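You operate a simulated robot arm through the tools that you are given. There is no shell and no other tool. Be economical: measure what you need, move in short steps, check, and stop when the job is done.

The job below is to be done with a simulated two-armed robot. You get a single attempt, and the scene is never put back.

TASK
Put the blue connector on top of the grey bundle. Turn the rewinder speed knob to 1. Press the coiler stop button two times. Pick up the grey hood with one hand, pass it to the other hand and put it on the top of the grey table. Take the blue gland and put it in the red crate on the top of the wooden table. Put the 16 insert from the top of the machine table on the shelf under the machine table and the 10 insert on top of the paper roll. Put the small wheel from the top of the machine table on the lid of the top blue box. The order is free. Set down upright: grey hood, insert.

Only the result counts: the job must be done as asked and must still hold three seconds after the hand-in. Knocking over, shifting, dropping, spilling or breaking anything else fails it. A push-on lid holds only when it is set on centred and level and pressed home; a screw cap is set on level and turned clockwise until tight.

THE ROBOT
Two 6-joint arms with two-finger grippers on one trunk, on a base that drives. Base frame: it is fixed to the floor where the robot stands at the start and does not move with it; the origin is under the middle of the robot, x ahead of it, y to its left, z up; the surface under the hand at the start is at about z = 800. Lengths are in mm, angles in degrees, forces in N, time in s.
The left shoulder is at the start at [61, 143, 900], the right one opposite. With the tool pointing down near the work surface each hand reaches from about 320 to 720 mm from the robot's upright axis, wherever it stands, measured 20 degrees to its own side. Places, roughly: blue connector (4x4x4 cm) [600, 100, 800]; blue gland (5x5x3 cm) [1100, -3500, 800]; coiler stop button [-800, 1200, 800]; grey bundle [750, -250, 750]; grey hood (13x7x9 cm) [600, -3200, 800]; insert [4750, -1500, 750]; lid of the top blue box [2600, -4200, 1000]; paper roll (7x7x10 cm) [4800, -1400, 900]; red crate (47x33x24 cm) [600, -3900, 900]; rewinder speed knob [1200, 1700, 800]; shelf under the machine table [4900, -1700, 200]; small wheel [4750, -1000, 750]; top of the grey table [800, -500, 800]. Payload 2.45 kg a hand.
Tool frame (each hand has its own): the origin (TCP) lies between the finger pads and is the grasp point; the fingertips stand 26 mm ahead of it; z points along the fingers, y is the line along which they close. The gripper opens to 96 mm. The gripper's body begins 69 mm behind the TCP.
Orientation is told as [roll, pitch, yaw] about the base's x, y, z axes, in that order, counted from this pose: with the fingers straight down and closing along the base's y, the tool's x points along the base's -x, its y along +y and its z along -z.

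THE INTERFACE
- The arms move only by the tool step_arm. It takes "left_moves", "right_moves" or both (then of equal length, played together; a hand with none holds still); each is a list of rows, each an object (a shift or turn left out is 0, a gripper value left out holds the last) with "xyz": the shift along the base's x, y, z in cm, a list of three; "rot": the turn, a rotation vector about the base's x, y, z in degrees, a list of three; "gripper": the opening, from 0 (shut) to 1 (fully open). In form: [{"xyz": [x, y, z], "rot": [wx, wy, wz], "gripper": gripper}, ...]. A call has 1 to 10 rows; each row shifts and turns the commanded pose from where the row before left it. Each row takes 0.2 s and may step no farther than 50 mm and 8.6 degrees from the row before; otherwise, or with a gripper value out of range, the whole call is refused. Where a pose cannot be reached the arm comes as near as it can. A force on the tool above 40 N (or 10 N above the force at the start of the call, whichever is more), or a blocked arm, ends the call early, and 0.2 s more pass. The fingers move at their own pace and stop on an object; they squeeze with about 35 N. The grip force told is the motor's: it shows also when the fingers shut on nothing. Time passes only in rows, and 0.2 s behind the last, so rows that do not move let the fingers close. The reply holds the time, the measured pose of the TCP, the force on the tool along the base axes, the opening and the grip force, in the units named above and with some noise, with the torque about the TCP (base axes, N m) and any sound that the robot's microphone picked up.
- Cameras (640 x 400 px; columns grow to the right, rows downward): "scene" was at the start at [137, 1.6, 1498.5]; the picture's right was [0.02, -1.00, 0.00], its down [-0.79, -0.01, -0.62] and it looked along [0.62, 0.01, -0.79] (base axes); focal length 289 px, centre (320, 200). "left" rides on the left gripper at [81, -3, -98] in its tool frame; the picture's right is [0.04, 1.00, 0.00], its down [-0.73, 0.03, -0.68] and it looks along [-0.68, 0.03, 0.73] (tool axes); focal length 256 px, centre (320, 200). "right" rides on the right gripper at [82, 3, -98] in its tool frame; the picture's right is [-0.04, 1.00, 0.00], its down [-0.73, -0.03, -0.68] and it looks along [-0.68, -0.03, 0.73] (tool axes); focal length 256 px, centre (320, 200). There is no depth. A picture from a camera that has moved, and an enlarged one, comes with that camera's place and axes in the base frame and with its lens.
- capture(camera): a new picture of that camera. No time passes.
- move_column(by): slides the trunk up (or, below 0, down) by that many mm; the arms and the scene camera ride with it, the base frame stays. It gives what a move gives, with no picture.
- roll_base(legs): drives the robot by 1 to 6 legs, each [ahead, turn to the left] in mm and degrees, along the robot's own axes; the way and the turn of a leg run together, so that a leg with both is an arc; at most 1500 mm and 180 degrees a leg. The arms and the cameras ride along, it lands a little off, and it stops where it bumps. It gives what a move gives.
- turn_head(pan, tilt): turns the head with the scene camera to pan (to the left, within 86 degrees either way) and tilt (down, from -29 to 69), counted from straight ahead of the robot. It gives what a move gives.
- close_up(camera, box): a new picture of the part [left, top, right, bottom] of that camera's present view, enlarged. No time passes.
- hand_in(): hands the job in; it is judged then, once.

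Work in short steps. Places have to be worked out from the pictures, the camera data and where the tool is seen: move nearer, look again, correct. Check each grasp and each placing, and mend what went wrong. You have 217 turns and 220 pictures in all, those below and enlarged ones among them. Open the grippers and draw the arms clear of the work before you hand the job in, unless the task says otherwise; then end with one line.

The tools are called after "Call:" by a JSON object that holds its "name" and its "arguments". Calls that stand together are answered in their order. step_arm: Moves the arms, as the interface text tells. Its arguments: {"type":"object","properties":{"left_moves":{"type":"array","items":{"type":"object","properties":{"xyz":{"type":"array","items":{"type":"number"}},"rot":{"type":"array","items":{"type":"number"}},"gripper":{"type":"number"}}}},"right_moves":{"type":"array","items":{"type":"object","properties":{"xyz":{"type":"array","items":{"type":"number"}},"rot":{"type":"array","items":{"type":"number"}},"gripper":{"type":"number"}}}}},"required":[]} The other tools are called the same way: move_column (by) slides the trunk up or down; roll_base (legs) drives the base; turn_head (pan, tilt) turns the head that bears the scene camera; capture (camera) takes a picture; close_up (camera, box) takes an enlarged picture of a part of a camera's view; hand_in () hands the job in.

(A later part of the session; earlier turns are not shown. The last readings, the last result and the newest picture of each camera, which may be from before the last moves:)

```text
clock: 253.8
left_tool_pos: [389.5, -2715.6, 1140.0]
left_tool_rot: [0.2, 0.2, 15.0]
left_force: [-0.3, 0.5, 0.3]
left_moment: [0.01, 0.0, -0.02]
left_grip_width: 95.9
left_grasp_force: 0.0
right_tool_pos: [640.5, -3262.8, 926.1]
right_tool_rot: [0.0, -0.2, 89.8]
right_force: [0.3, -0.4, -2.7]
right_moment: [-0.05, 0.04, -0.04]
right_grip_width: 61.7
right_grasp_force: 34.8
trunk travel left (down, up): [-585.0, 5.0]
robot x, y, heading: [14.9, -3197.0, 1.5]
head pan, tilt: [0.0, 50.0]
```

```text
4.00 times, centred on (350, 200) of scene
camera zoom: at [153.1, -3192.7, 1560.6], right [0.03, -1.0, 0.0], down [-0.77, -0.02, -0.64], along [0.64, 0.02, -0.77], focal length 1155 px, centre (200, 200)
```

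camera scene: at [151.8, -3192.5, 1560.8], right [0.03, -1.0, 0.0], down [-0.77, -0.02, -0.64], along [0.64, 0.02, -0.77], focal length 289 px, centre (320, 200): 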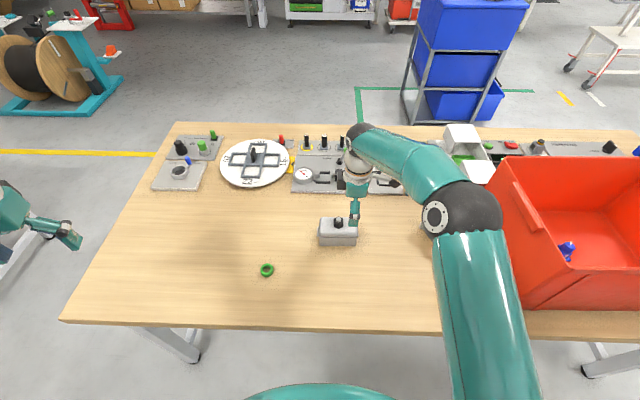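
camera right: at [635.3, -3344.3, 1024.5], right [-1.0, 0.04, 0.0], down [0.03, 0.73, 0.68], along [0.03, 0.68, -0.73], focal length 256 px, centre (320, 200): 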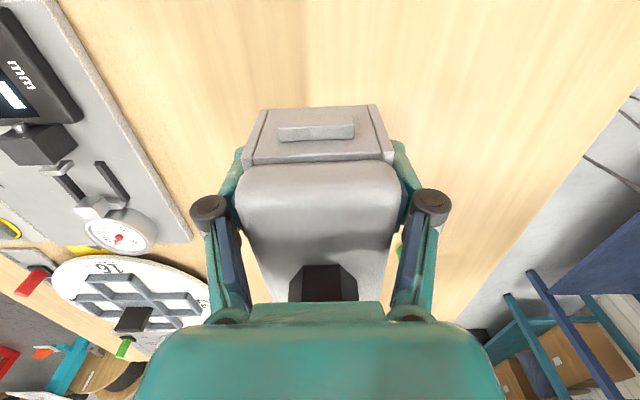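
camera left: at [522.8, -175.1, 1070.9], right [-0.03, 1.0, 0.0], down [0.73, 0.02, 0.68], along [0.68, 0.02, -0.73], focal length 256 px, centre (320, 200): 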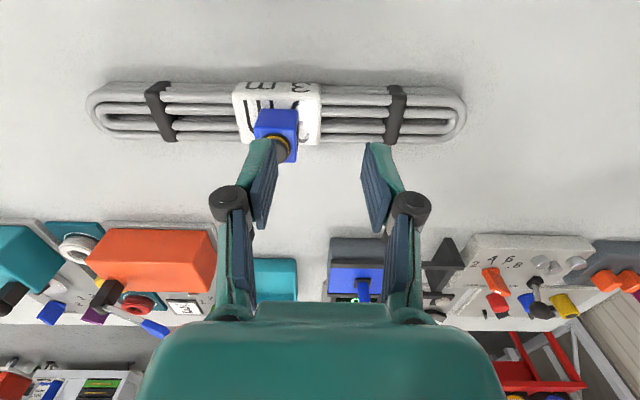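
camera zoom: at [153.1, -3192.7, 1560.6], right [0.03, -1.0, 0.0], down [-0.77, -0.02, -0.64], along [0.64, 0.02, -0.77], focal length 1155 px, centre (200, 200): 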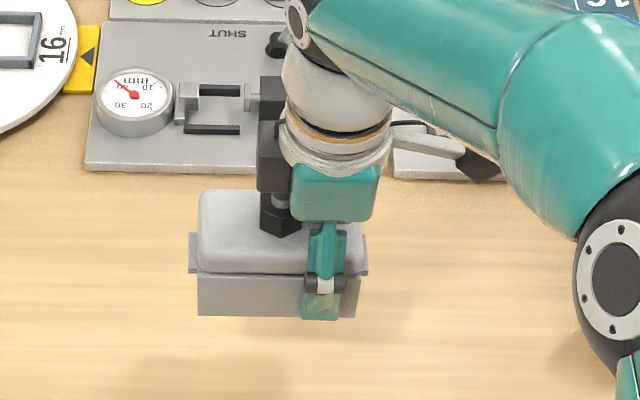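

It is light (~2 N) and level. I bring the right hand with the hood to the middle and rotate the left hand toward yaw -90 at a staging place.

Call:
{"name": "step_arm", "arguments": {"right_moves": [{"xyz": [-1.6, 0.3, 1]}, {"xyz": [-1.6, 0.3, 1]}, {"xyz": [-1.6, 0.3, 1]}, {"xyz": [-1.6, 0.3, 1]}, {"xyz": [-1.6, 0.3, 1]}, {"xyz": [-1.6, 0.3, 0.5]}, {"xyz": [-1.6, 0.4, 0.5]}, {"xyz": [-1.6, 0.4, 0.5]}, {"xyz": [-1.6, 0.4, 0.5]}, {"xyz": [-1.6, 0.5, 0.4]}], "left_moves": [{"xyz": [1, -2, 0], "rot": [0, 0, -8.4]}, {"xyz": [1, -2, 0], "rot": [0, 0, -8.4]}, {"xyz": [1, -2, 0], "rot": [0, 0, -8.4]}, {"xyz": [1, -2, 0], "rot": [0, 0, -8.4]}, {"xyz": [1, -2, 0], "rot": [0, 0, -8.4]}, {"xyz": [1, -2, 0], "rot": [0, 0, -8.4]}, {"xyz": [1, -2, 0], "rot": [0, 0, -8.4]}, {"xyz": [1, -2, 0], "rot": [0, 0, -8.4]}, {"xyz": [1, -2, 0], "rot": [0, 0, -8.4]}, {"xyz": [0, -2, 0], "rot": [0, 0, -8.4]}]}}

Call:
{"name": "step_arm", "arguments": {"left_moves": [{"rot": [0, 0, -8.4]}, {"rot": [0, 0, -8.4]}, {"rot": [0, 0, -4.2]}, {"rot": [-7.5, 0, 0]}, {"rot": [-7.5, 0, 0]}, {"rot": [-7.5, 0, 0]}, {"rot": [-7.5, 0, 0]}, {}]}}

Call:
{"name": "capture", "arguments": {"camera": "scene"}}

Call:
{"name": "capture", "arguments": {"camera": "left"}}

```text
clock: 256.0
left_tool_pos: [476.9, -2916.7, 1142.9]
left_tool_rot: [0.1, 0.0, -69.2]
left_force: [0.1, 0.2, -0.1]
left_moment: [0.0, 0.0, -0.01]
left_grip_width: 95.9
left_grasp_force: 0.1
right_tool_pos: [478.3, -3225.7, 999.9]
right_tool_rot: [-0.2, -0.1, 89.9]
right_force: [0.0, -0.9, -3.2]
right_moment: [-0.08, -0.04, -0.03]
right_grip_width: 61.6
right_grasp_force: 34.4
trunk travel left (down, up): [-585.0, 5.0]
robot x, y, heading: [13.1, -3192.3, 1.8]
head pan, tilt: [0.0, 50.0]
```

```text
clock: 257.8
left_tool_pos: [477.5, -2916.9, 1141.4]
left_tool_rot: [0.1, -29.9, -90.1]
left_force: [-0.5, 1.0, 0.7]
left_moment: [-0.04, 0.05, 0.0]
left_grip_width: 96.1
left_grasp_force: 0.0
right_tool_pos: [480.4, -3227.2, 1000.7]
right_tool_rot: [-0.1, -0.2, 89.8]
right_force: [-0.6, -0.4, -2.1]
right_moment: [-0.06, 0.01, -0.04]
right_grip_width: 61.4
right_grasp_force: 35.2
trunk travel left (down, up): [-585.0, 5.0]
robot x, y, heading: [12.2, -3193.0, 1.5]
head pan, tilt: [0.0, 50.0]
```

```text
138 pictures are left
camera scene: at [152.1, -3193.0, 1560.7], right [0.03, -1.0, 0.0], down [-0.77, -0.02, -0.64], along [0.64, 0.02, -0.77], focal length 289 px, centre (320, 200)
```

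scene: 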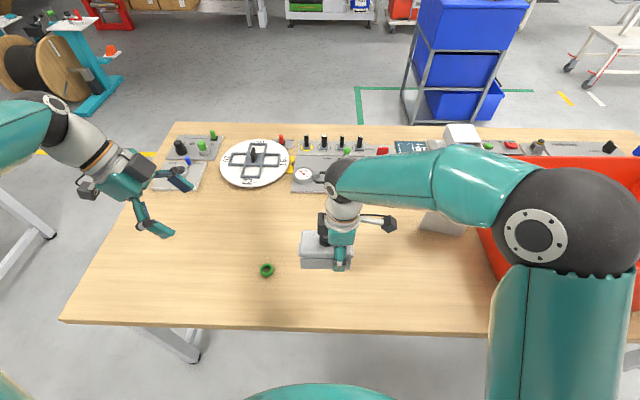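

```text
137 pictures are left
camera left: at [475.0, -2796.5, 1185.2], right [1.0, 0.03, -0.02], down [0.03, -0.3, 0.95], along [0.03, -0.95, -0.3], focal length 256 px, centre (320, 200)
```

left: 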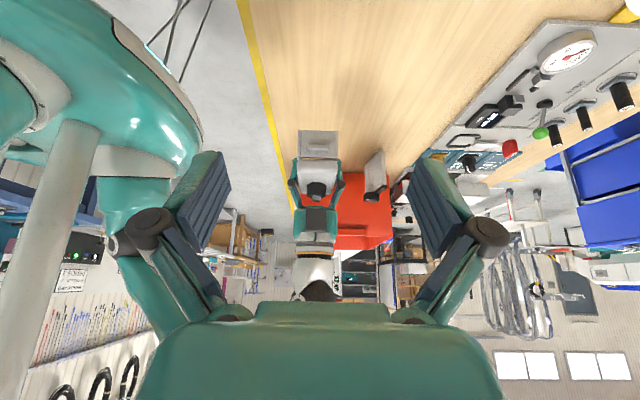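

Left hand took the tilt well. I tilt it 8° more and bring it along to a pre-grasp point above the hood's +y half.

Call:
{"name": "step_arm", "arguments": {"left_moves": [{"rot": [-8, 0, 0]}, {"xyz": [0.1, -4.5, -1.3]}, {"xyz": [0.1, -4.5, -1.3]}, {"xyz": [0, -4.5, -1.3]}, {"xyz": [0, -4.5, -1.3]}, {}]}}

Call:
{"name": "capture", "arguments": {"camera": "left"}}

Call:
{"name": "close_up", "arguments": {"camera": "scene", "box": [200, 130, 440, 280]}}

```text
clock: 259.2
left_tool_pos: [478.3, -3096.1, 1091.4]
left_tool_rot: [0.1, -37.8, -90.0]
left_force: [0.5, -0.2, 0.6]
left_moment: [0.0, 0.0, 0.0]
left_grip_width: 95.9
left_grasp_force: 0.2
right_tool_pos: [479.8, -3226.3, 1000.1]
right_tool_rot: [-0.1, -0.2, 89.8]
right_force: [-0.1, 0.4, -2.4]
right_moment: [-0.07, 0.0, -0.03]
right_grip_width: 61.7
right_grasp_force: 34.5
trunk travel left (down, up): [-585.0, 5.0]
robot x, y, heading: [12.4, -3195.4, 1.3]
head pan, tilt: [0.0, 50.0]
```

```text
136 pictures are left
camera left: at [475.2, -2970.3, 1118.4], right [1.0, 0.03, -0.02], down [0.03, -0.16, 0.99], along [0.03, -0.99, -0.16], focal length 256 px, centre (320, 200)
```

left: 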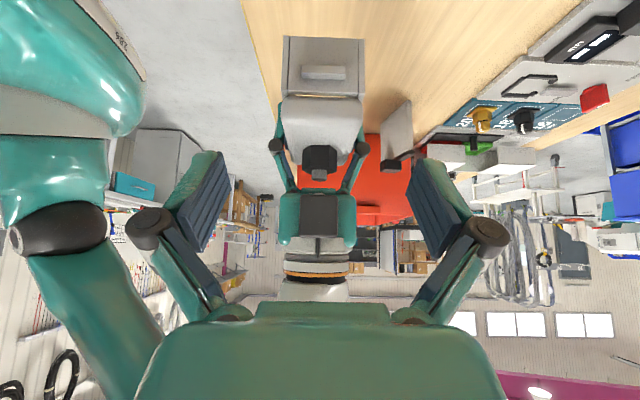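

```text
2.67 times, centred on (320, 205) of scene
camera zoom: at [152.0, -3192.2, 1560.7], right [0.03, -1.0, 0.0], down [-0.77, -0.02, -0.64], along [0.64, 0.02, -0.77], focal length 770 px, centre (320, 187)
```

zoom: 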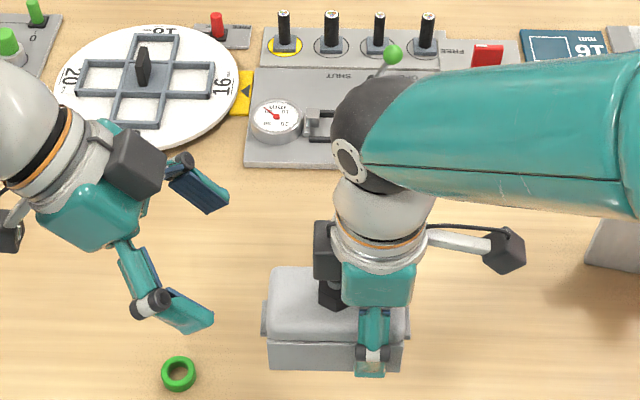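

I add 8° tilt for clearance, then advance along the finger direction onto the hood's +y half.

Call:
{"name": "step_arm", "arguments": {"left_moves": [{"xyz": [0.1, 0.2, -1], "rot": [-8, 0, 0]}, {"xyz": [0, 0, -1.2]}, {"xyz": [0, -2.2, -2.1]}, {"xyz": [0, -2.2, -2.1]}, {}]}}

Call:
{"name": "close_up", "arguments": {"camera": "scene", "box": [220, 150, 420, 275]}}

Call:
{"name": "capture", "arguments": {"camera": "left"}}

```text
clock: 260.4
left_tool_pos: [479.7, -3137.5, 1025.2]
left_tool_rot: [0.1, -45.9, -90.0]
left_force: [0.1, -0.2, 0.1]
left_moment: [-0.05, -0.02, 0.03]
left_grip_width: 96.0
left_grasp_force: 0.0
right_tool_pos: [478.6, -3225.7, 1000.5]
right_tool_rot: [-0.1, -0.2, 89.8]
right_force: [0.7, 1.2, -3.1]
right_moment: [-0.09, -0.02, 0.02]
right_grip_width: 61.8
right_grasp_force: 35.5
trunk travel left (down, up): [-585.0, 5.0]
robot x, y, heading: [13.8, -3197.8, 1.6]
head pan, tilt: [0.0, 50.0]
```

```text
3.20 times, centred on (320, 212) of scene
camera zoom: at [151.9, -3192.3, 1560.8], right [0.03, -1.0, 0.0], down [-0.77, -0.02, -0.64], along [0.64, 0.02, -0.77], focal length 924 px, centre (320, 160)
```

zoom: 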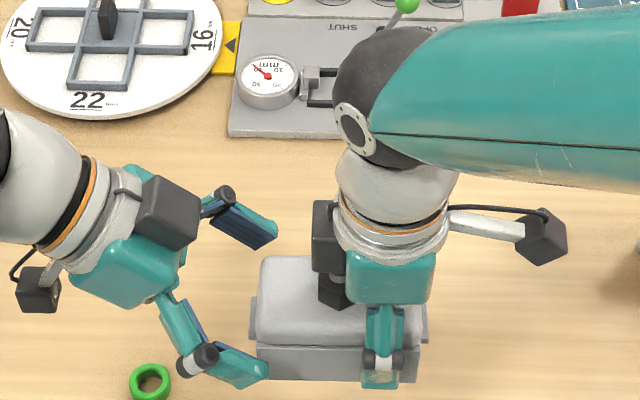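

```text
133 pictures are left
camera left: at [476.4, -3009.5, 1034.6], right [1.0, 0.03, -0.03], down [0.03, -0.02, 1.0], along [0.03, -1.0, -0.02], focal length 256 px, centre (320, 200)
```

left: 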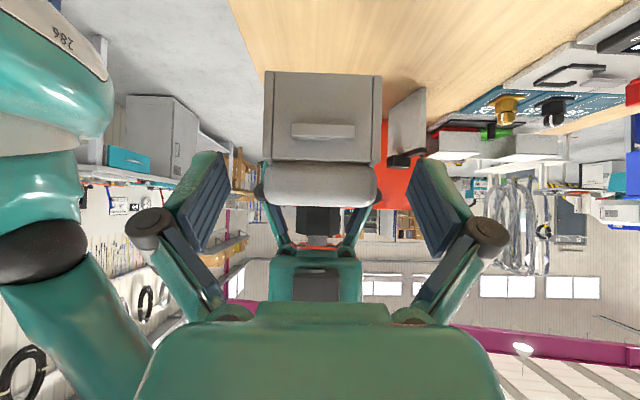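

Symmetric and clear. I advance the last 3.5 cm and close the left gripper.

Call:
{"name": "step_arm", "arguments": {"left_moves": [{"xyz": [0, -1.5, -1.4]}, {"xyz": [0, -1.2, -1.1]}, {}, {"gripper": 0}, {}, {}, {}, {}]}}

Call:
{"name": "close_up", "arguments": {"camera": "scene", "box": [220, 150, 420, 275]}}

```text
clock: 262.2
left_tool_pos: [480.5, -3164.6, 999.4]
left_tool_rot: [0.1, -45.9, -90.0]
left_force: [-1.2, 0.3, 0.4]
left_moment: [-0.02, -0.01, -0.23]
left_grip_width: 61.4
left_grasp_force: 35.3
right_tool_pos: [481.3, -3225.0, 999.9]
right_tool_rot: [-0.1, -0.2, 89.8]
right_force: [1.6, -0.8, -2.7]
right_moment: [-0.1, -0.04, 0.14]
right_grip_width: 61.4
right_grasp_force: 35.6
trunk travel left (down, up): [-585.0, 5.0]
robot x, y, heading: [14.6, -3196.7, 1.6]
head pan, tilt: [0.0, 50.0]
```

```text
3.20 times, centred on (320, 212) of scene
camera zoom: at [152.4, -3192.7, 1560.7], right [0.03, -1.0, 0.0], down [-0.77, -0.02, -0.64], along [0.64, 0.02, -0.77], focal length 924 px, centre (320, 160)
```

zoom: 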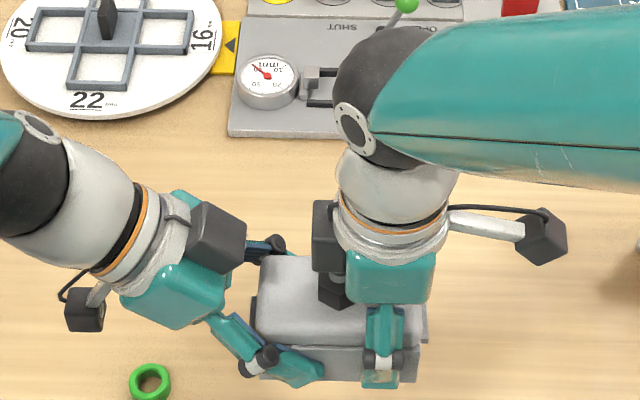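

Both hands hold the hood. I open the right hand and lift it straight up and away.

Call:
{"name": "step_arm", "arguments": {"right_moves": [{"gripper": 1}, {}, {}, {"xyz": [0, 0, 3]}, {"xyz": [0, 0, 4]}, {"xyz": [0, -1, 4.5]}, {"xyz": [0, -3, 3]}, {"xyz": [0, -4.5, 0]}, {"xyz": [0, -4.5, 0]}, {"xyz": [0, -4.5, 0]}]}}

Call:
{"name": "close_up", "arguments": {"camera": "scene", "box": [200, 120, 440, 270]}}

Call:
{"name": "capture", "arguments": {"camera": "left"}}

```text
clock: 264.4
left_tool_pos: [480.0, -3163.7, 999.5]
left_tool_rot: [0.1, -45.8, -90.0]
left_force: [-0.1, -0.2, -0.6]
left_moment: [0.06, 0.0, 0.01]
left_grip_width: 61.3
left_grasp_force: 35.4
right_tool_pos: [481.2, -3403.3, 1143.2]
right_tool_rot: [-0.2, -0.2, 89.9]
right_force: [0.0, -0.6, 0.1]
right_moment: [0.01, 0.01, 0.03]
right_grip_width: 96.0
right_grasp_force: 0.1
trunk travel left (down, up): [-585.0, 5.0]
robot x, y, heading: [10.7, -3199.6, 1.6]
head pan, tilt: [0.0, 50.0]
```

```text
2.67 times, centred on (320, 195) of scene
camera zoom: at [152.1, -3193.9, 1560.7], right [0.03, -1.0, 0.0], down [-0.77, -0.02, -0.64], along [0.64, 0.02, -0.77], focal length 770 px, centre (320, 213)
```

zoom: 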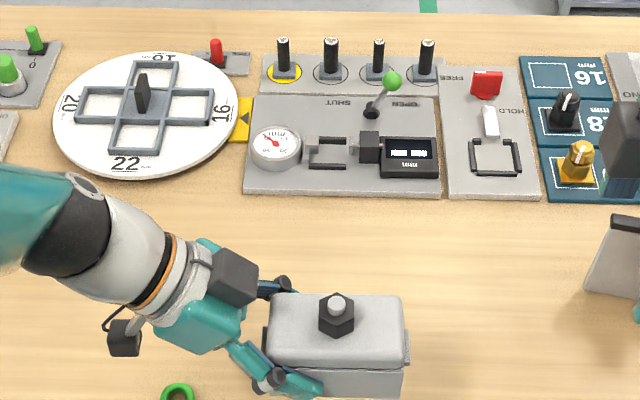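

```text
130 pictures are left
camera left: at [477.5, -3036.6, 1008.8], right [1.0, 0.03, -0.03], down [0.03, -0.02, 1.0], along [0.03, -1.0, -0.02], focal length 256 px, centre (320, 200)
```

left: 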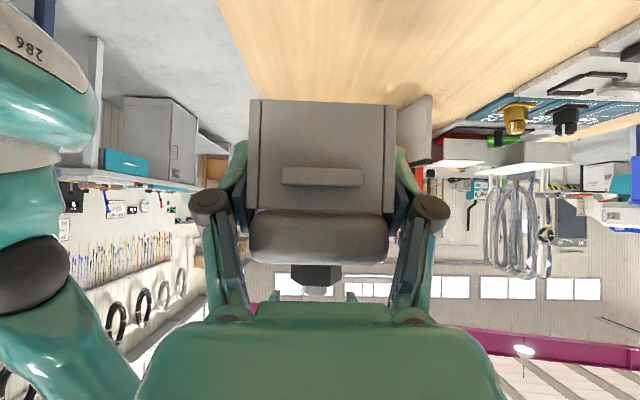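

The left hand holds the hood level. I back off, and drive to the grey table (around y≈-800).

Call:
{"name": "roll_base", "arguments": {"legs": [[-70, 0], [0, 45]]}}

Call:
{"name": "roll_base", "arguments": {"legs": [[0, 45]]}}

Call:
{"name": "roll_base", "arguments": {"legs": [[1500, 0], [880, 0]]}}

Call:
{"name": "roll_base", "arguments": {"legs": [[0, -45]]}}

Call:
{"name": "roll_base", "arguments": {"legs": [[0, -45]]}}

Call:
{"name": "capture", "arguments": {"camera": "scene"}}

```text
clock: 267.8
left_tool_pos: [248.4, -2841.2, 998.4]
left_tool_rot: [0.1, -45.9, -44.5]
left_force: [1.1, -0.1, -2.3]
left_moment: [0.05, 0.08, -0.02]
left_grip_width: 61.5
left_grasp_force: 34.7
right_tool_pos: [418.2, -3009.5, 1143.8]
right_tool_rot: [-0.1, -0.2, 135.2]
right_force: [0.1, -0.8, -0.8]
right_moment: [-0.02, 0.03, 0.01]
right_grip_width: 96.0
right_grasp_force: 0.1
trunk travel left (down, up): [-585.0, 5.0]
robot x, y, heading: [-34.5, -3221.6, 46.5]
head pan, tilt: [0.0, 50.0]
```

```text
clock: 270.5
left_tool_pos: [-107.7, -2756.6, 999.8]
left_tool_rot: [0.0, -45.9, 1.2]
left_force: [-1.1, 0.2, -2.3]
left_moment: [-0.03, 0.07, -0.03]
left_grip_width: 61.6
left_grasp_force: 35.2
right_tool_pos: [130.9, -2751.1, 1144.0]
right_tool_rot: [0.0, -0.1, -179.1]
right_force: [0.3, 0.0, 0.3]
right_moment: [-0.03, 0.05, -0.01]
right_grip_width: 96.1
right_grasp_force: 0.0
trunk travel left (down, up): [-585.0, 5.0]
robot x, y, heading: [2.3, -3221.8, 91.9]
head pan, tilt: [0.0, 50.0]
```

```text
clock: 282.2
left_tool_pos: [-192.5, -412.2, 999.5]
left_tool_rot: [0.1, -46.0, 1.7]
left_force: [0.6, -0.2, -2.4]
left_moment: [-0.04, 0.08, 0.0]
left_grip_width: 61.6
left_grasp_force: 34.7
right_tool_pos: [44.6, -404.0, 1144.6]
right_tool_rot: [-0.1, -0.2, -178.6]
right_force: [-0.1, 0.4, -0.1]
right_moment: [-0.02, 0.0, 0.04]
right_grip_width: 95.8
right_grasp_force: 0.0
trunk travel left (down, up): [-585.0, 5.0]
robot x, y, heading: [-77.3, -873.5, 92.4]
head pan, tilt: [0.0, 50.0]
```

```text
clock: 284.9
left_tool_pos: [164.9, -464.3, 1001.1]
left_tool_rot: [0.0, -45.9, -43.0]
left_force: [-0.7, -0.7, -3.7]
left_moment: [0.03, 0.06, 0.01]
left_grip_width: 61.6
left_grasp_force: 35.4
right_tool_pos: [339.7, -627.3, 1143.9]
right_tool_rot: [-0.1, -0.2, 136.8]
right_force: [-0.2, 0.4, 0.7]
right_moment: [-0.04, 0.01, 0.01]
right_grip_width: 96.1
right_grasp_force: 0.0
trunk travel left (down, up): [-585.0, 5.0]
robot x, y, heading: [-104.5, -848.8, 48.1]
head pan, tilt: [0.0, 50.0]
```

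```text
clock: 287.6
left_tool_pos: [364.9, -772.5, 1000.3]
left_tool_rot: [0.0, -45.9, -88.4]
left_force: [0.2, 0.7, -2.4]
left_moment: [0.06, 0.0, 0.0]
left_grip_width: 61.5
left_grasp_force: 35.0
right_tool_pos: [371.9, -1010.2, 1145.0]
right_tool_rot: [0.0, -0.2, 91.2]
right_force: [0.0, -0.6, -0.9]
right_moment: [0.0, 0.04, 0.04]
right_grip_width: 96.1
right_grasp_force: 0.1
trunk travel left (down, up): [-585.0, 5.0]
robot x, y, heading: [-100.8, -818.1, 2.7]
head pan, tilt: [0.0, 50.0]
```

```text
129 pictures are left
camera scene: at [39.3, -807.8, 1560.5], right [0.05, -1.0, 0.0], down [-0.77, -0.04, -0.64], along [0.64, 0.03, -0.77], focal length 289 px, centre (320, 200)
```

scene: 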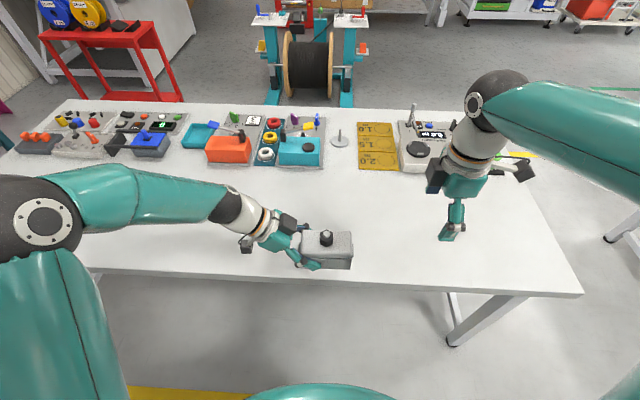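

The near part of the table is free. I drive 90 mm ahead, extend and lower the hood most of the way.

Call:
{"name": "roll_base", "arguments": {"legs": [[90, 0]]}}

Call:
{"name": "step_arm", "arguments": {"left_moves": [{"xyz": [3.5, 0, 0]}, {"xyz": [3.5, 0, 0]}, {"xyz": [0, 0, -4]}, {"xyz": [0, 0, -4]}, {"xyz": [0, 0, -4]}, {"xyz": [0, 0, -2.5]}, {}]}}

Call:
{"name": "close_up", "arguments": {"camera": "scene", "box": [220, 180, 420, 305]}}

Call:
{"name": "capture", "arguments": {"camera": "left"}}

```text
clock: 288.7
left_tool_pos: [455.8, -766.2, 1001.9]
left_tool_rot: [0.1, -46.0, -88.4]
left_force: [0.7, 0.4, -2.2]
left_moment: [0.08, -0.01, -0.06]
left_grip_width: 61.6
left_grasp_force: 34.6
right_tool_pos: [463.6, -1004.0, 1145.6]
right_tool_rot: [0.0, -0.2, 91.4]
right_force: [-0.6, 0.2, -0.2]
right_moment: [-0.02, 0.07, 0.0]
right_grip_width: 96.0
right_grasp_force: 0.0
trunk travel left (down, up): [-585.0, 5.0]
robot x, y, heading: [-9.3, -812.4, 3.1]
head pan, tilt: [0.0, 50.0]
```

```text
clock: 290.3
left_tool_pos: [523.4, -767.5, 856.3]
left_tool_rot: [0.1, -45.9, -88.5]
left_force: [0.3, 0.1, -3.0]
left_moment: [0.07, -0.01, 0.02]
left_grip_width: 61.6
left_grasp_force: 34.8
right_tool_pos: [461.8, -1003.8, 1146.3]
right_tool_rot: [0.0, -0.2, 91.3]
right_force: [0.0, -0.4, 0.0]
right_moment: [0.0, -0.04, 0.03]
right_grip_width: 95.9
right_grasp_force: 0.0
trunk travel left (down, up): [-585.0, 5.0]
robot x, y, heading: [-9.4, -811.6, 3.0]
head pan, tilt: [0.0, 50.0]
```

```text
3.20 times, centred on (320, 242) of scene
camera zoom: at [128.1, -803.0, 1560.8], right [0.05, -1.0, 0.0], down [-0.77, -0.04, -0.64], along [0.64, 0.03, -0.77], focal length 924 px, centre (320, 64)
```

zoom: 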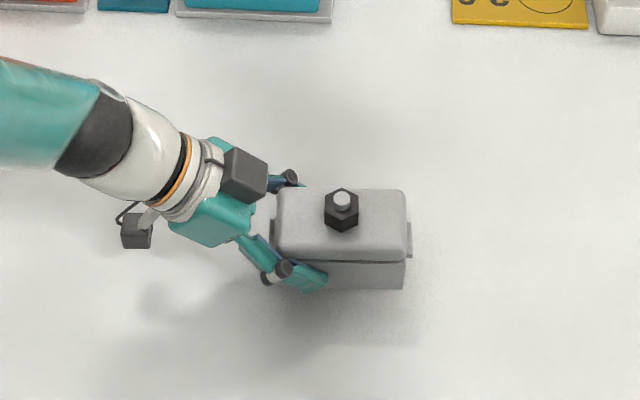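

```text
127 pictures are left
camera left: at [518.0, -638.7, 865.2], right [1.0, 0.06, -0.03], down [0.03, -0.02, 1.0], along [0.05, -1.0, -0.02], focal length 256 px, centre (320, 200)
```

left: 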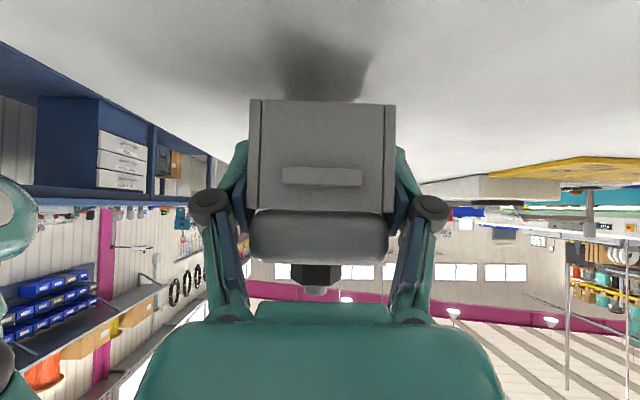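

I lower in small steps until contact.

Call:
{"name": "step_arm", "arguments": {"left_moves": [{"xyz": [0, 0, -0.8]}, {"xyz": [0, 0, -0.5]}, {"xyz": [0, 0, -0.4]}, {"xyz": [0, 0, -0.3]}]}}

```text
clock: 291.3
left_tool_pos: [523.2, -766.9, 836.5]
left_tool_rot: [0.1, -45.9, -88.4]
left_force: [1.0, 0.3, -2.7]
left_moment: [0.1, 0.01, -0.02]
left_grip_width: 61.2
left_grasp_force: 34.5
right_tool_pos: [463.2, -1005.1, 1145.4]
right_tool_rot: [0.0, -0.2, 91.3]
right_force: [0.1, -0.6, -0.3]
right_moment: [0.0, 0.03, -0.02]
right_grip_width: 96.1
right_grasp_force: 0.1
trunk travel left (down, up): [-585.0, 5.0]
robot x, y, heading: [-13.2, -811.2, 3.0]
head pan, tilt: [0.0, 50.0]
```

Call:
{"name": "step_arm", "arguments": {"left_moves": [{"xyz": [0, 0, -0.3]}, {"xyz": [0, 0, -0.2]}]}}

```text
clock: 291.9
left_tool_pos: [525.8, -766.9, 834.5]
left_tool_rot: [0.3, -46.0, -88.6]
left_force: [-1.8, 2.6, 14.3]
left_moment: [0.36, 0.5, -0.01]
left_grip_width: 61.2
left_grasp_force: 35.0
right_tool_pos: [460.4, -1003.6, 1147.7]
right_tool_rot: [-0.2, -0.2, 91.3]
right_force: [0.4, 0.4, 0.3]
right_moment: [-0.02, -0.01, -0.01]
right_grip_width: 95.9
right_grasp_force: 0.1
trunk travel left (down, up): [-585.0, 5.0]
robot x, y, heading: [-9.5, -808.6, 3.0]
head pan, tilt: [0.0, 50.0]
```

Contact. I release and back out along the finger axis.

Call:
{"name": "step_arm", "arguments": {"left_moves": [{"gripper": 1}, {}, {}, {"xyz": [0, 2.2, 2.1]}, {"xyz": [0, 2.2, 2.1]}, {"xyz": [0, 3, 3]}, {"xyz": [0, 3, 3.5]}, {"xyz": [0, 3, 3.5]}]}}

Call:
{"name": "capture", "arguments": {"camera": "scene"}}

```text
clock: 293.7
left_tool_pos: [525.6, -631.2, 974.1]
left_tool_rot: [0.1, -45.8, -88.5]
left_force: [0.4, -0.7, 0.1]
left_moment: [0.02, 0.0, 0.03]
left_grip_width: 95.8
left_grasp_force: 0.1
right_tool_pos: [460.5, -1005.0, 1147.8]
right_tool_rot: [0.0, -0.1, 91.3]
right_force: [0.4, -0.9, -0.4]
right_moment: [0.0, -0.02, -0.01]
right_grip_width: 96.0
right_grasp_force: 0.0
trunk travel left (down, up): [-585.0, 5.0]
robot x, y, heading: [-9.3, -813.8, 3.1]
head pan, tilt: [0.0, 50.0]
```

```text
126 pictures are left
camera scene: at [127.4, -802.3, 1560.8], right [0.05, -1.0, 0.0], down [-0.77, -0.04, -0.64], along [0.64, 0.03, -0.77], focal length 289 px, centre (320, 200)
```

scene: 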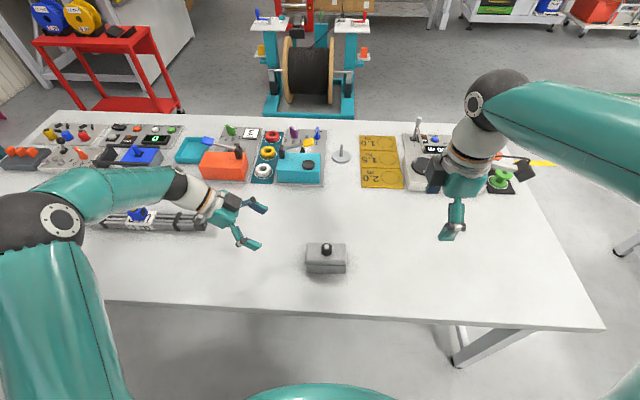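

The hood stands upright on the grey table. I raise and straighten the left arm.

Call:
{"name": "step_arm", "arguments": {"left_moves": [{"xyz": [0, 0, 4], "rot": [8, 0, 0]}, {"xyz": [0, 0, 4], "rot": [8, 0, 0]}, {"xyz": [-1, 0, 3], "rot": [8, 0, 0]}, {"xyz": [-2, 0, 3], "rot": [8, 0, 0]}, {"xyz": [-2, 2, 0], "rot": [8, 0, 0]}, {"xyz": [-2, 2, 0], "rot": [6, 0, 0]}, {"xyz": [-1, 0, 0], "rot": [0, 0, 8.4]}, {"rot": [0, 0, 8.4]}, {"rot": [0, 0, 8.4]}, {"rot": [0, 0, 8.4]}], "right_moves": [{}, {}, {"rot": [0, 0, -8.4]}, {"rot": [0, 0, -8.4]}, {"rot": [0, 0, -8.4]}, {"rot": [0, 0, -8.4]}, {"rot": [0, 0, -8.4]}, {"rot": [0, 0, -8.4]}, {"rot": [0, 0, -8.4]}, {"rot": [0, 0, -8.4]}]}}

Call:
{"name": "step_arm", "arguments": {"left_moves": [{"rot": [0, 0, 8.4]}, {"rot": [0, 0, 8.4]}, {"rot": [0, 0, 8.4]}, {"rot": [0, 0, 8.4]}, {"rot": [0, 0, 8.4]}, {"rot": [0, 0, 8.4]}], "right_moves": [{"rot": [0, 0, -8.4]}, {"rot": [0, 0, -8.4]}, {"rot": [0, 0, -6]}, {}, {}, {}]}}

Call:
{"name": "roll_base", "arguments": {"legs": [[-110, 0], [0, -45]]}}

Call:
{"name": "roll_base", "arguments": {"legs": [[0, -47]]}}

```text
clock: 295.9
left_tool_pos: [442.7, -591.6, 1114.4]
left_tool_rot: [1.2, 0.1, -55.2]
left_force: [-0.3, 0.1, -0.1]
left_moment: [0.02, -0.01, 0.03]
left_grip_width: 95.9
left_grasp_force: 0.2
right_tool_pos: [461.7, -1004.5, 1146.8]
right_tool_rot: [-0.1, 0.0, 24.0]
right_force: [0.5, 0.1, -0.3]
right_moment: [0.02, 0.01, 0.0]
right_grip_width: 96.2
right_grasp_force: 0.1
trunk travel left (down, up): [-585.0, 5.0]
robot x, y, heading: [-7.6, -810.5, 2.9]
head pan, tilt: [0.0, 50.0]
```

```text
clock: 297.3
left_tool_pos: [443.9, -592.7, 1114.3]
left_tool_rot: [1.2, 0.1, -4.8]
left_force: [-0.4, 0.9, -0.4]
left_moment: [0.0, 0.01, 0.0]
left_grip_width: 96.3
left_grasp_force: 0.1
right_tool_pos: [462.1, -1004.5, 1145.8]
right_tool_rot: [-0.1, -0.1, 1.3]
right_force: [-0.1, 1.0, 0.1]
right_moment: [-0.01, -0.01, 0.01]
right_grip_width: 96.3
right_grasp_force: 0.2
trunk travel left (down, up): [-585.0, 5.0]
robot x, y, heading: [-8.4, -807.8, 3.3]
head pan, tilt: [0.0, 50.0]
```

```text
clock: 300.8
left_tool_pos: [357.6, -980.2, 1114.2]
left_tool_rot: [1.3, 0.1, -49.7]
left_force: [-0.4, 0.8, 0.3]
left_moment: [-0.02, 0.0, -0.04]
left_grip_width: 96.0
left_grasp_force: 0.1
right_tool_pos: [79.4, -1286.5, 1146.4]
right_tool_rot: [-0.2, 0.0, -43.5]
right_force: [-0.4, 0.0, -0.7]
right_moment: [0.03, -0.02, 0.0]
right_grip_width: 96.0
right_grasp_force: 0.1
trunk travel left (down, up): [-585.0, 5.0]
robot x, y, heading: [-98.8, -791.3, -41.3]
head pan, tilt: [0.0, 50.0]
```

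```text
clock: 303.6
left_tool_pos: [72.2, -1256.4, 1113.6]
left_tool_rot: [1.1, 0.2, -96.9]
left_force: [-0.4, -0.1, 0.1]
left_moment: [0.01, 0.05, 0.0]
left_grip_width: 96.0
left_grasp_force: 0.1
right_tool_pos: [-340.7, -1259.4, 1146.6]
right_tool_rot: [-0.2, -0.1, -90.6]
right_force: [1.5, -0.6, -0.3]
right_moment: [0.02, 0.0, -0.05]
right_grip_width: 95.9
right_grasp_force: 0.1
trunk travel left (down, up): [-585.0, 5.0]
robot x, y, heading: [-63.7, -789.5, -88.4]
head pan, tilt: [0.0, 50.0]
```

I drive to the gap and turn to face +x.

Call:
{"name": "roll_base", "arguments": {"legs": [[1230, 0], [0, 45]]}}

Call:
{"name": "roll_base", "arguments": {"legs": [[0, 44]]}}

Call:
{"name": "turn_head", "arguments": {"pan": 0, "tilt": 20}}

Call:
{"name": "capture", "arguments": {"camera": "scene"}}

```text
clock: 312.5
left_tool_pos: [411.7, -2273.9, 1114.0]
left_tool_rot: [1.2, 0.1, -50.4]
left_force: [0.7, 0.9, 0.0]
left_moment: [0.03, 0.02, 0.0]
left_grip_width: 96.0
left_grasp_force: 0.0
right_tool_pos: [131.2, -2576.3, 1147.5]
right_tool_rot: [-0.1, -0.1, -44.0]
right_force: [0.1, 0.6, -0.4]
right_moment: [0.01, 0.02, -0.02]
right_grip_width: 96.0
right_grasp_force: 0.0
trunk travel left (down, up): [-585.0, 5.0]
robot x, y, heading: [-35.9, -2079.1, -42.0]
head pan, tilt: [0.0, 50.0]
```

```text
clock: 315.1
left_tool_pos: [419.4, -1905.4, 1115.6]
left_tool_rot: [1.2, 0.2, -6.2]
left_force: [0.5, 0.1, -0.5]
left_moment: [-0.03, -0.02, -0.03]
left_grip_width: 95.9
left_grasp_force: 0.0
right_tool_pos: [427.8, -2317.3, 1147.0]
right_tool_rot: [-0.1, -0.2, 0.1]
right_force: [0.0, 1.1, 1.0]
right_moment: [0.01, -0.06, 0.01]
right_grip_width: 95.9
right_grasp_force: 0.2
trunk travel left (down, up): [-585.0, 5.0]
robot x, y, heading: [-42.5, -2110.7, 1.9]
head pan, tilt: [0.0, 50.0]
```

```text
clock: 316.1
left_tool_pos: [418.1, -1904.8, 1116.0]
left_tool_rot: [1.2, 0.2, -6.3]
left_force: [0.2, -0.3, -0.4]
left_moment: [-0.05, 0.04, -0.02]
left_grip_width: 95.9
left_grasp_force: 0.0
right_tool_pos: [427.4, -2318.1, 1148.6]
right_tool_rot: [-0.1, -0.2, 0.1]
right_force: [-0.2, 0.4, 0.3]
right_moment: [-0.03, -0.01, 0.0]
right_grip_width: 95.8
right_grasp_force: 0.0
trunk travel left (down, up): [-585.0, 5.0]
robot x, y, heading: [-39.8, -2113.1, 1.9]
head pan, tilt: [0.0, 20.0]
```

```text
125 pictures are left
camera scene: at [114.8, -2107.0, 1606.2], right [0.03, -1.0, 0.0], down [-0.34, -0.01, -0.94], along [0.94, 0.03, -0.34], focal length 289 px, centre (320, 200)
```

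scene: 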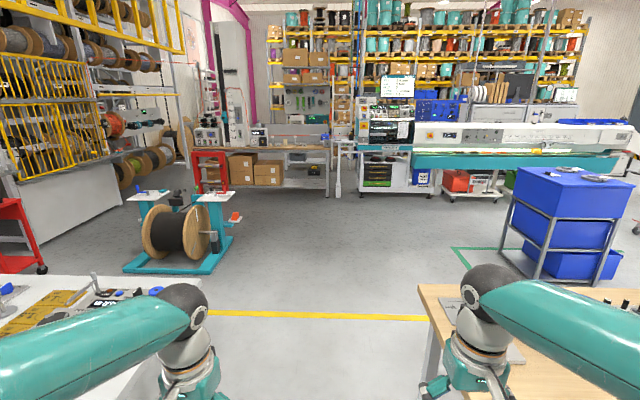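

I zoom on the far machine table, then drive through the gap with a slight left shift.

Call:
{"name": "close_up", "arguments": {"camera": "scene", "box": [170, 90, 370, 210]}}

Call:
{"name": "roll_base", "arguments": {"legs": [[600, 7], [600, -8], [1000, 0]]}}

Call:
{"name": "capture", "arguments": {"camera": "scene"}}

```text
3.20 times, centred on (270, 150) of scene
camera zoom: at [114.8, -2107.0, 1606.2], right [0.03, -1.0, 0.0], down [-0.34, -0.01, -0.94], along [0.94, 0.03, -0.34], focal length 924 px, centre (480, 360)
```

zoom: 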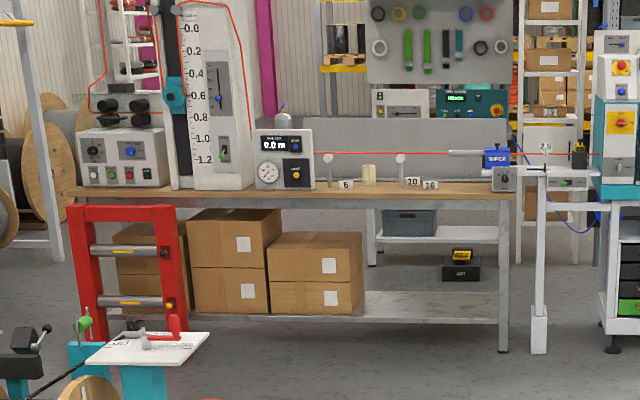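

```text
clock: 327.5
left_tool_pos: [2626.4, -1779.1, 1116.1]
left_tool_rot: [1.2, 0.2, -6.5]
left_force: [0.9, 0.1, 0.3]
left_moment: [0.04, -0.02, -0.01]
left_grip_width: 96.2
left_grasp_force: 0.0
right_tool_pos: [2633.5, -2191.1, 1148.1]
right_tool_rot: [-0.1, -0.1, -0.2]
right_force: [-0.7, -0.3, -1.6]
right_moment: [0.03, 0.02, 0.03]
right_grip_width: 95.8
right_grasp_force: 0.1
trunk travel left (down, up): [-585.0, 5.0]
robot x, y, heading: [2168.9, -1985.4, 1.2]
head pan, tilt: [0.0, 20.0]
```

```text
123 pictures are left
camera scene: at [2321.4, -1976.9, 1606.3], right [0.03, -1.0, 0.0], down [-0.34, -0.01, -0.94], along [0.94, 0.02, -0.34], focal length 289 px, centre (320, 200)
```

scene: 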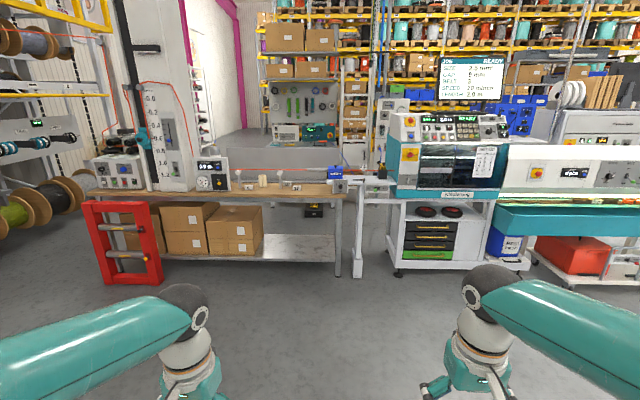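

I zoom in on the machine table top.

Call:
{"name": "close_up", "arguments": {"camera": "scene", "box": [180, 140, 390, 280]}}

Call:
{"name": "close_up", "arguments": {"camera": "scene", "box": [220, 150, 360, 210]}}

```text
2.86 times, centred on (285, 210) of scene
camera zoom: at [2321.4, -1976.9, 1606.3], right [0.03, -1.0, 0.0], down [-0.34, -0.01, -0.94], along [0.94, 0.02, -0.34], focal length 825 px, centre (420, 171)
```

zoom: 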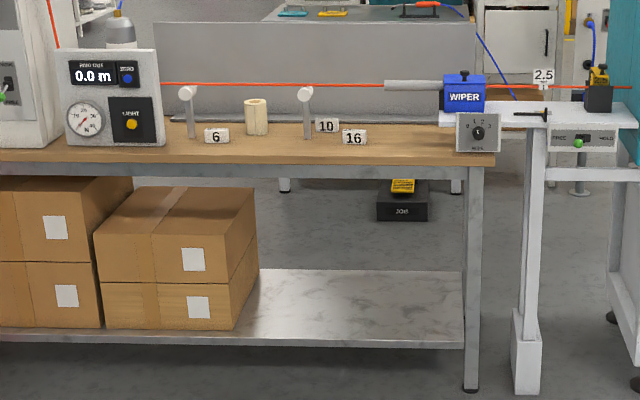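

```text
4.57 times, centred on (290, 180) of scene
camera zoom: at [2321.4, -1976.9, 1606.3], right [0.03, -1.0, 0.0], down [-0.34, -0.01, -0.94], along [0.94, 0.02, -0.34], focal length 1320 px, centre (457, 291)
```

zoom: 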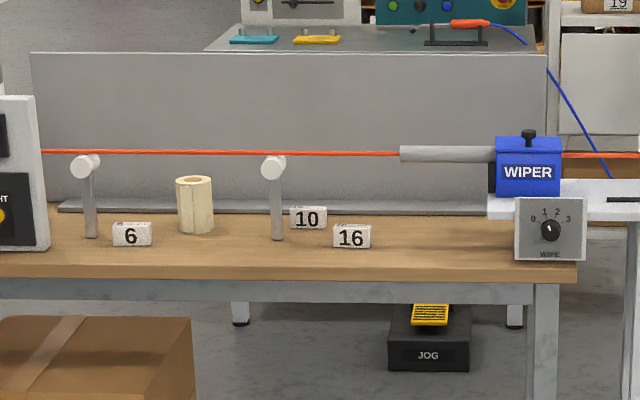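

I drive nearer (to x≈3650, y≈-1780) and look again.

Call:
{"name": "roll_base", "arguments": {"legs": [[750, 12], [750, -12]]}}

Call:
{"name": "turn_head", "arguments": {"pan": 10, "tilt": 32}}

Call:
{"name": "capture", "arguments": {"camera": "scene"}}

```text
clock: 335.2
left_tool_pos: [4097.5, -1588.3, 1115.7]
left_tool_rot: [1.1, 0.2, -6.6]
left_force: [1.1, 0.1, 0.2]
left_moment: [0.0, 0.03, 0.04]
left_grip_width: 96.1
left_grasp_force: 0.0
right_tool_pos: [4103.7, -2001.4, 1148.0]
right_tool_rot: [-0.1, -0.2, -0.4]
right_force: [-0.3, 0.6, 0.3]
right_moment: [-0.02, 0.03, 0.02]
right_grip_width: 96.0
right_grasp_force: 0.1
trunk travel left (down, up): [-585.0, 5.0]
robot x, y, heading: [3641.8, -1790.1, 1.3]
head pan, tilt: [0.0, 20.0]
```

```text
clock: 336.0
left_tool_pos: [4096.5, -1588.4, 1116.9]
left_tool_rot: [1.3, 0.1, -6.5]
left_force: [0.4, 0.3, -0.6]
left_moment: [0.03, 0.02, -0.01]
left_grip_width: 96.1
left_grasp_force: 0.0
right_tool_pos: [4103.0, -2002.1, 1150.6]
right_tool_rot: [0.0, -0.2, -0.3]
right_force: [0.5, -0.3, -0.3]
right_moment: [0.0, -0.01, 0.0]
right_grip_width: 95.8
right_grasp_force: 0.0
trunk travel left (down, up): [-585.0, 5.0]
robot x, y, heading: [3639.7, -1788.2, 1.6]
head pan, tilt: [10.0, 32.0]
```

```text
120 pictures are left
camera scene: at [3786.4, -1769.1, 1587.2], right [0.2, -0.98, 0.0], down [-0.52, -0.1, -0.85], along [0.83, 0.17, -0.53], focal length 289 px, centre (320, 200)
```

scene: 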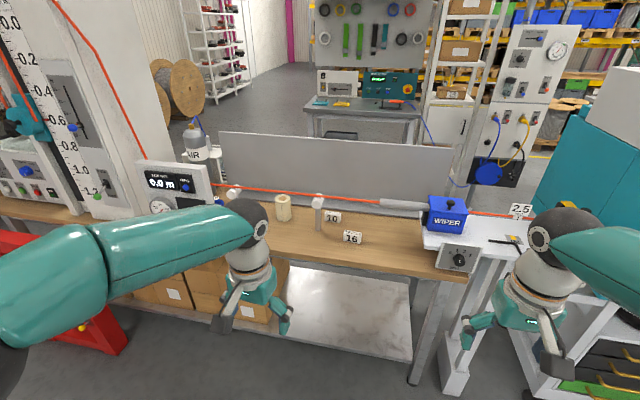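

Table top is at z≈750, edge x≈4620; 16 is at ~[4790,-1707], 10 at ~[4911,-1600], the roll at ~[4890,-1356], and a wire at about x=4814, z≈945 must be avoided. I drive up to the table.

Call:
{"name": "roll_base", "arguments": {"legs": [[300, 22], [300, -23]]}}

Call:
{"name": "turn_head", "arguments": {"pan": 0, "tilt": 48}}

Call:
{"name": "capture", "arguments": {"camera": "scene"}}

Call:
{"name": "capture", "arguments": {"camera": "left"}}

Call:
{"name": "capture", "arguments": {"camera": "right"}}

```text
clock: 339.7
left_tool_pos: [4686.1, -1469.5, 1116.3]
left_tool_rot: [1.2, 0.2, -7.4]
left_force: [-0.1, -0.4, -0.2]
left_moment: [0.05, 0.0, -0.02]
left_grip_width: 96.1
left_grasp_force: 0.0
right_tool_pos: [4687.5, -1881.4, 1148.3]
right_tool_rot: [-0.1, -0.1, -1.1]
right_force: [-0.1, 0.0, -0.4]
right_moment: [0.05, 0.01, -0.01]
right_grip_width: 96.1
right_grasp_force: 0.1
trunk travel left (down, up): [-585.0, 5.0]
robot x, y, heading: [4223.8, -1650.8, 0.7]
head pan, tilt: [10.0, 32.0]
```

```text
clock: 340.5
left_tool_pos: [4684.0, -1466.5, 1118.3]
left_tool_rot: [1.2, 0.1, -7.3]
left_force: [-0.5, 0.2, 0.6]
left_moment: [0.03, -0.03, -0.01]
left_grip_width: 96.0
left_grasp_force: 0.1
right_tool_pos: [4685.5, -1880.0, 1150.0]
right_tool_rot: [-0.1, -0.2, -1.0]
right_force: [0.7, 0.3, 0.3]
right_moment: [-0.02, 0.0, 0.01]
right_grip_width: 96.0
right_grasp_force: 0.1
trunk travel left (down, up): [-585.0, 5.0]
robot x, y, heading: [4221.6, -1647.1, 0.7]
head pan, tilt: [0.0, 48.0]
```

```text
119 pictures are left
camera scene: at [4362.2, -1648.0, 1563.6], right [0.01, -1.0, 0.0], down [-0.74, -0.01, -0.67], along [0.67, 0.01, -0.74], focal length 289 px, centre (320, 200)
```

scene: 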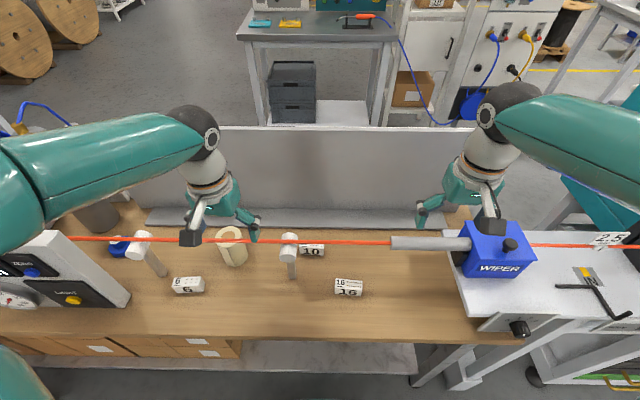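

```text
118 pictures are left
camera left: at [4604.2, -1462.2, 1214.6], right [0.09, 1.0, 0.02], down [0.73, -0.08, 0.68], along [0.68, -0.04, -0.74], focal length 256 px, centre (320, 200)
```

left: 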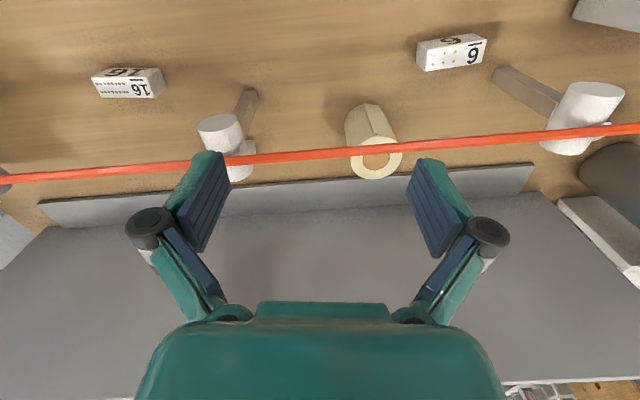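

```text
117 pictures are left
camera right: at [4602.9, -1875.2, 1248.9], right [0.06, 1.0, 0.0], down [0.73, -0.04, 0.68], along [0.68, -0.04, -0.73], focal length 256 px, centre (320, 200)
```

right: 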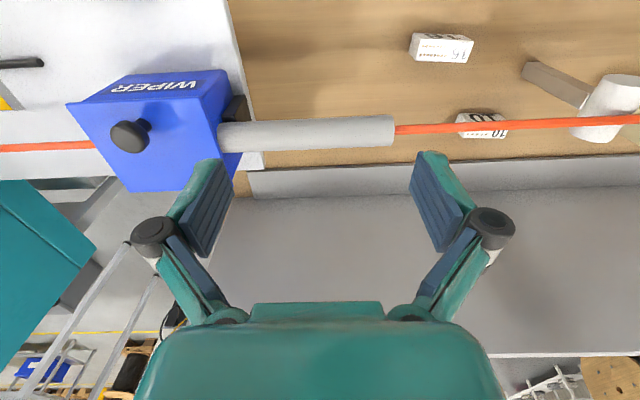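

The inserts look ~8 cm long in y. I zoom in on 16 and 10 to measure.

Call:
{"name": "close_up", "arguments": {"camera": "scene", "box": [270, 230, 390, 305]}}

Call:
{"name": "close_up", "arguments": {"camera": "right", "box": [390, 10, 550, 150]}}

Call:
{"name": "close_up", "arguments": {"camera": "scene", "box": [90, 200, 290, 310]}}

```text
5.33 times, centred on (330, 268) of scene
camera zoom: at [4362.2, -1648.0, 1563.6], right [0.01, -1.0, 0.0], down [-0.74, -0.01, -0.67], along [0.67, 0.01, -0.74], focal length 1540 px, centre (267, -160)
```

zoom: 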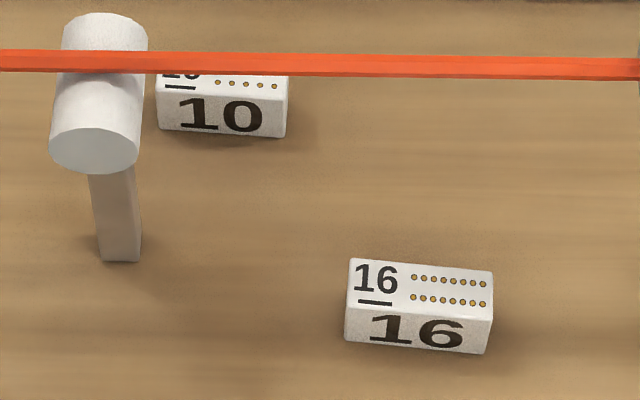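

```text
2.86 times, centred on (470, 80) of right
camera zoom: at [4602.9, -1875.2, 1248.9], right [0.06, 1.0, 0.0], down [0.73, -0.04, 0.68], along [0.68, -0.04, -0.73], focal length 731 px, centre (-109, 543)
```

zoom: 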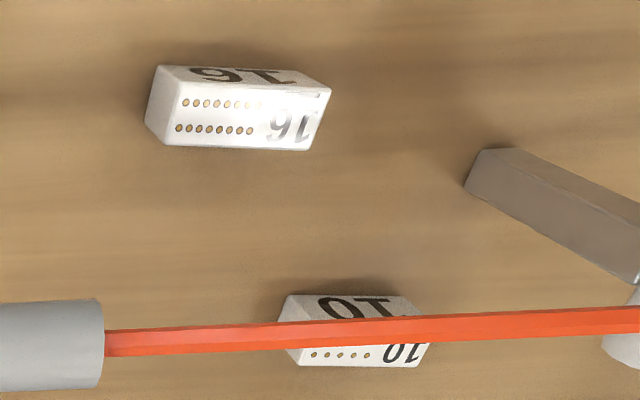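

```text
3.20 times, centred on (190, 255) of scene
camera zoom: at [4362.2, -1648.0, 1563.6], right [0.01, -1.0, 0.0], down [-0.74, -0.01, -0.67], along [0.67, 0.01, -0.74], focal length 924 px, centre (736, 24)
```

zoom: 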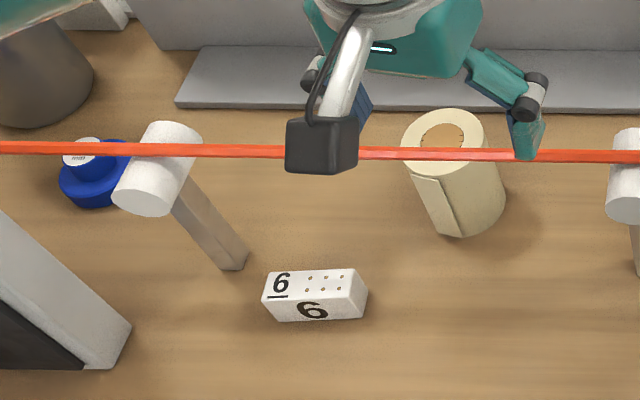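

Insert 16 is ~78×28×45 mm centred [4738,-1724], turned ≈-4°; because the wire runs just behind it (x≈4776, z≈955), I pick it with the right hand tilted 40° forward. First I tilt and go to a pre-grasp point.

Call:
{"name": "step_arm", "arguments": {"right_moves": [{"xyz": [-1, 2, 0], "rot": [0, 0, -3]}, {"xyz": [-1, 3, 0], "rot": [0, -8, 0]}, {"xyz": [0, 3, 0], "rot": [0, -8, 0]}, {"xyz": [0, 3, 0], "rot": [0, -8, 0]}, {"xyz": [0, 3, -2], "rot": [0, -8, 0]}, {"xyz": [0, 1.6, -4], "rot": [0, -8, 0]}, {"xyz": [0, 0, -5]}, {"xyz": [0, 0, -5]}, {"xyz": [0, 0, -5]}, {"xyz": [-0.3, 0, -5]}]}}

Call:
{"name": "capture", "arguments": {"camera": "right"}}

Call:
{"name": "capture", "arguments": {"camera": "scene"}}

```text
clock: 342.7
left_tool_pos: [4685.8, -1468.5, 1115.6]
left_tool_rot: [1.2, 0.2, -7.4]
left_force: [0.0, 0.3, -0.3]
left_moment: [-0.03, -0.01, 0.0]
left_grip_width: 95.9
left_grasp_force: 0.1
right_tool_pos: [4662.8, -1726.7, 889.7]
right_tool_rot: [3.4, -40.0, -5.4]
right_force: [0.6, -0.6, 0.1]
right_moment: [0.0, 0.0, 0.0]
right_grip_width: 96.0
right_grasp_force: 0.1
trunk travel left (down, up): [-585.0, 5.0]
robot x, y, heading: [4221.9, -1652.0, 0.4]
head pan, tilt: [0.0, 48.0]
```

```text
113 pictures are left
camera right: at [4536.6, -1716.9, 913.3], right [0.09, 0.99, 0.07], down [0.12, -0.08, 0.99], along [0.99, -0.08, -0.13], focal length 256 px, centre (320, 200)
```

right: 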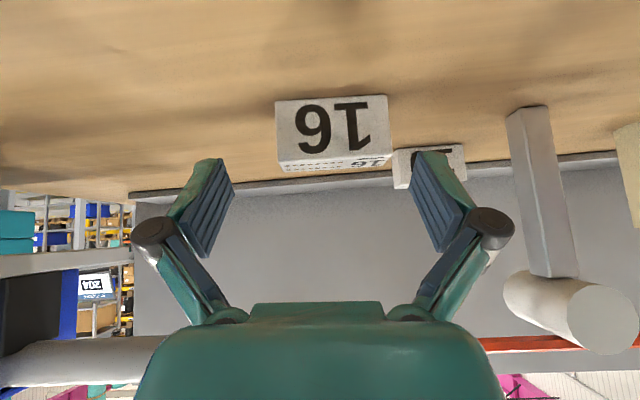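

```text
112 pictures are left
camera scene: at [4364.0, -1648.2, 1563.4], right [0.01, -1.0, 0.0], down [-0.74, -0.01, -0.67], along [0.67, 0.01, -0.74], focal length 289 px, centre (320, 200)
```

scene: 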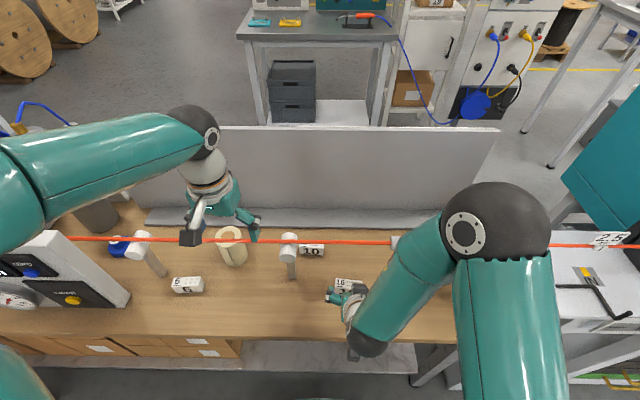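

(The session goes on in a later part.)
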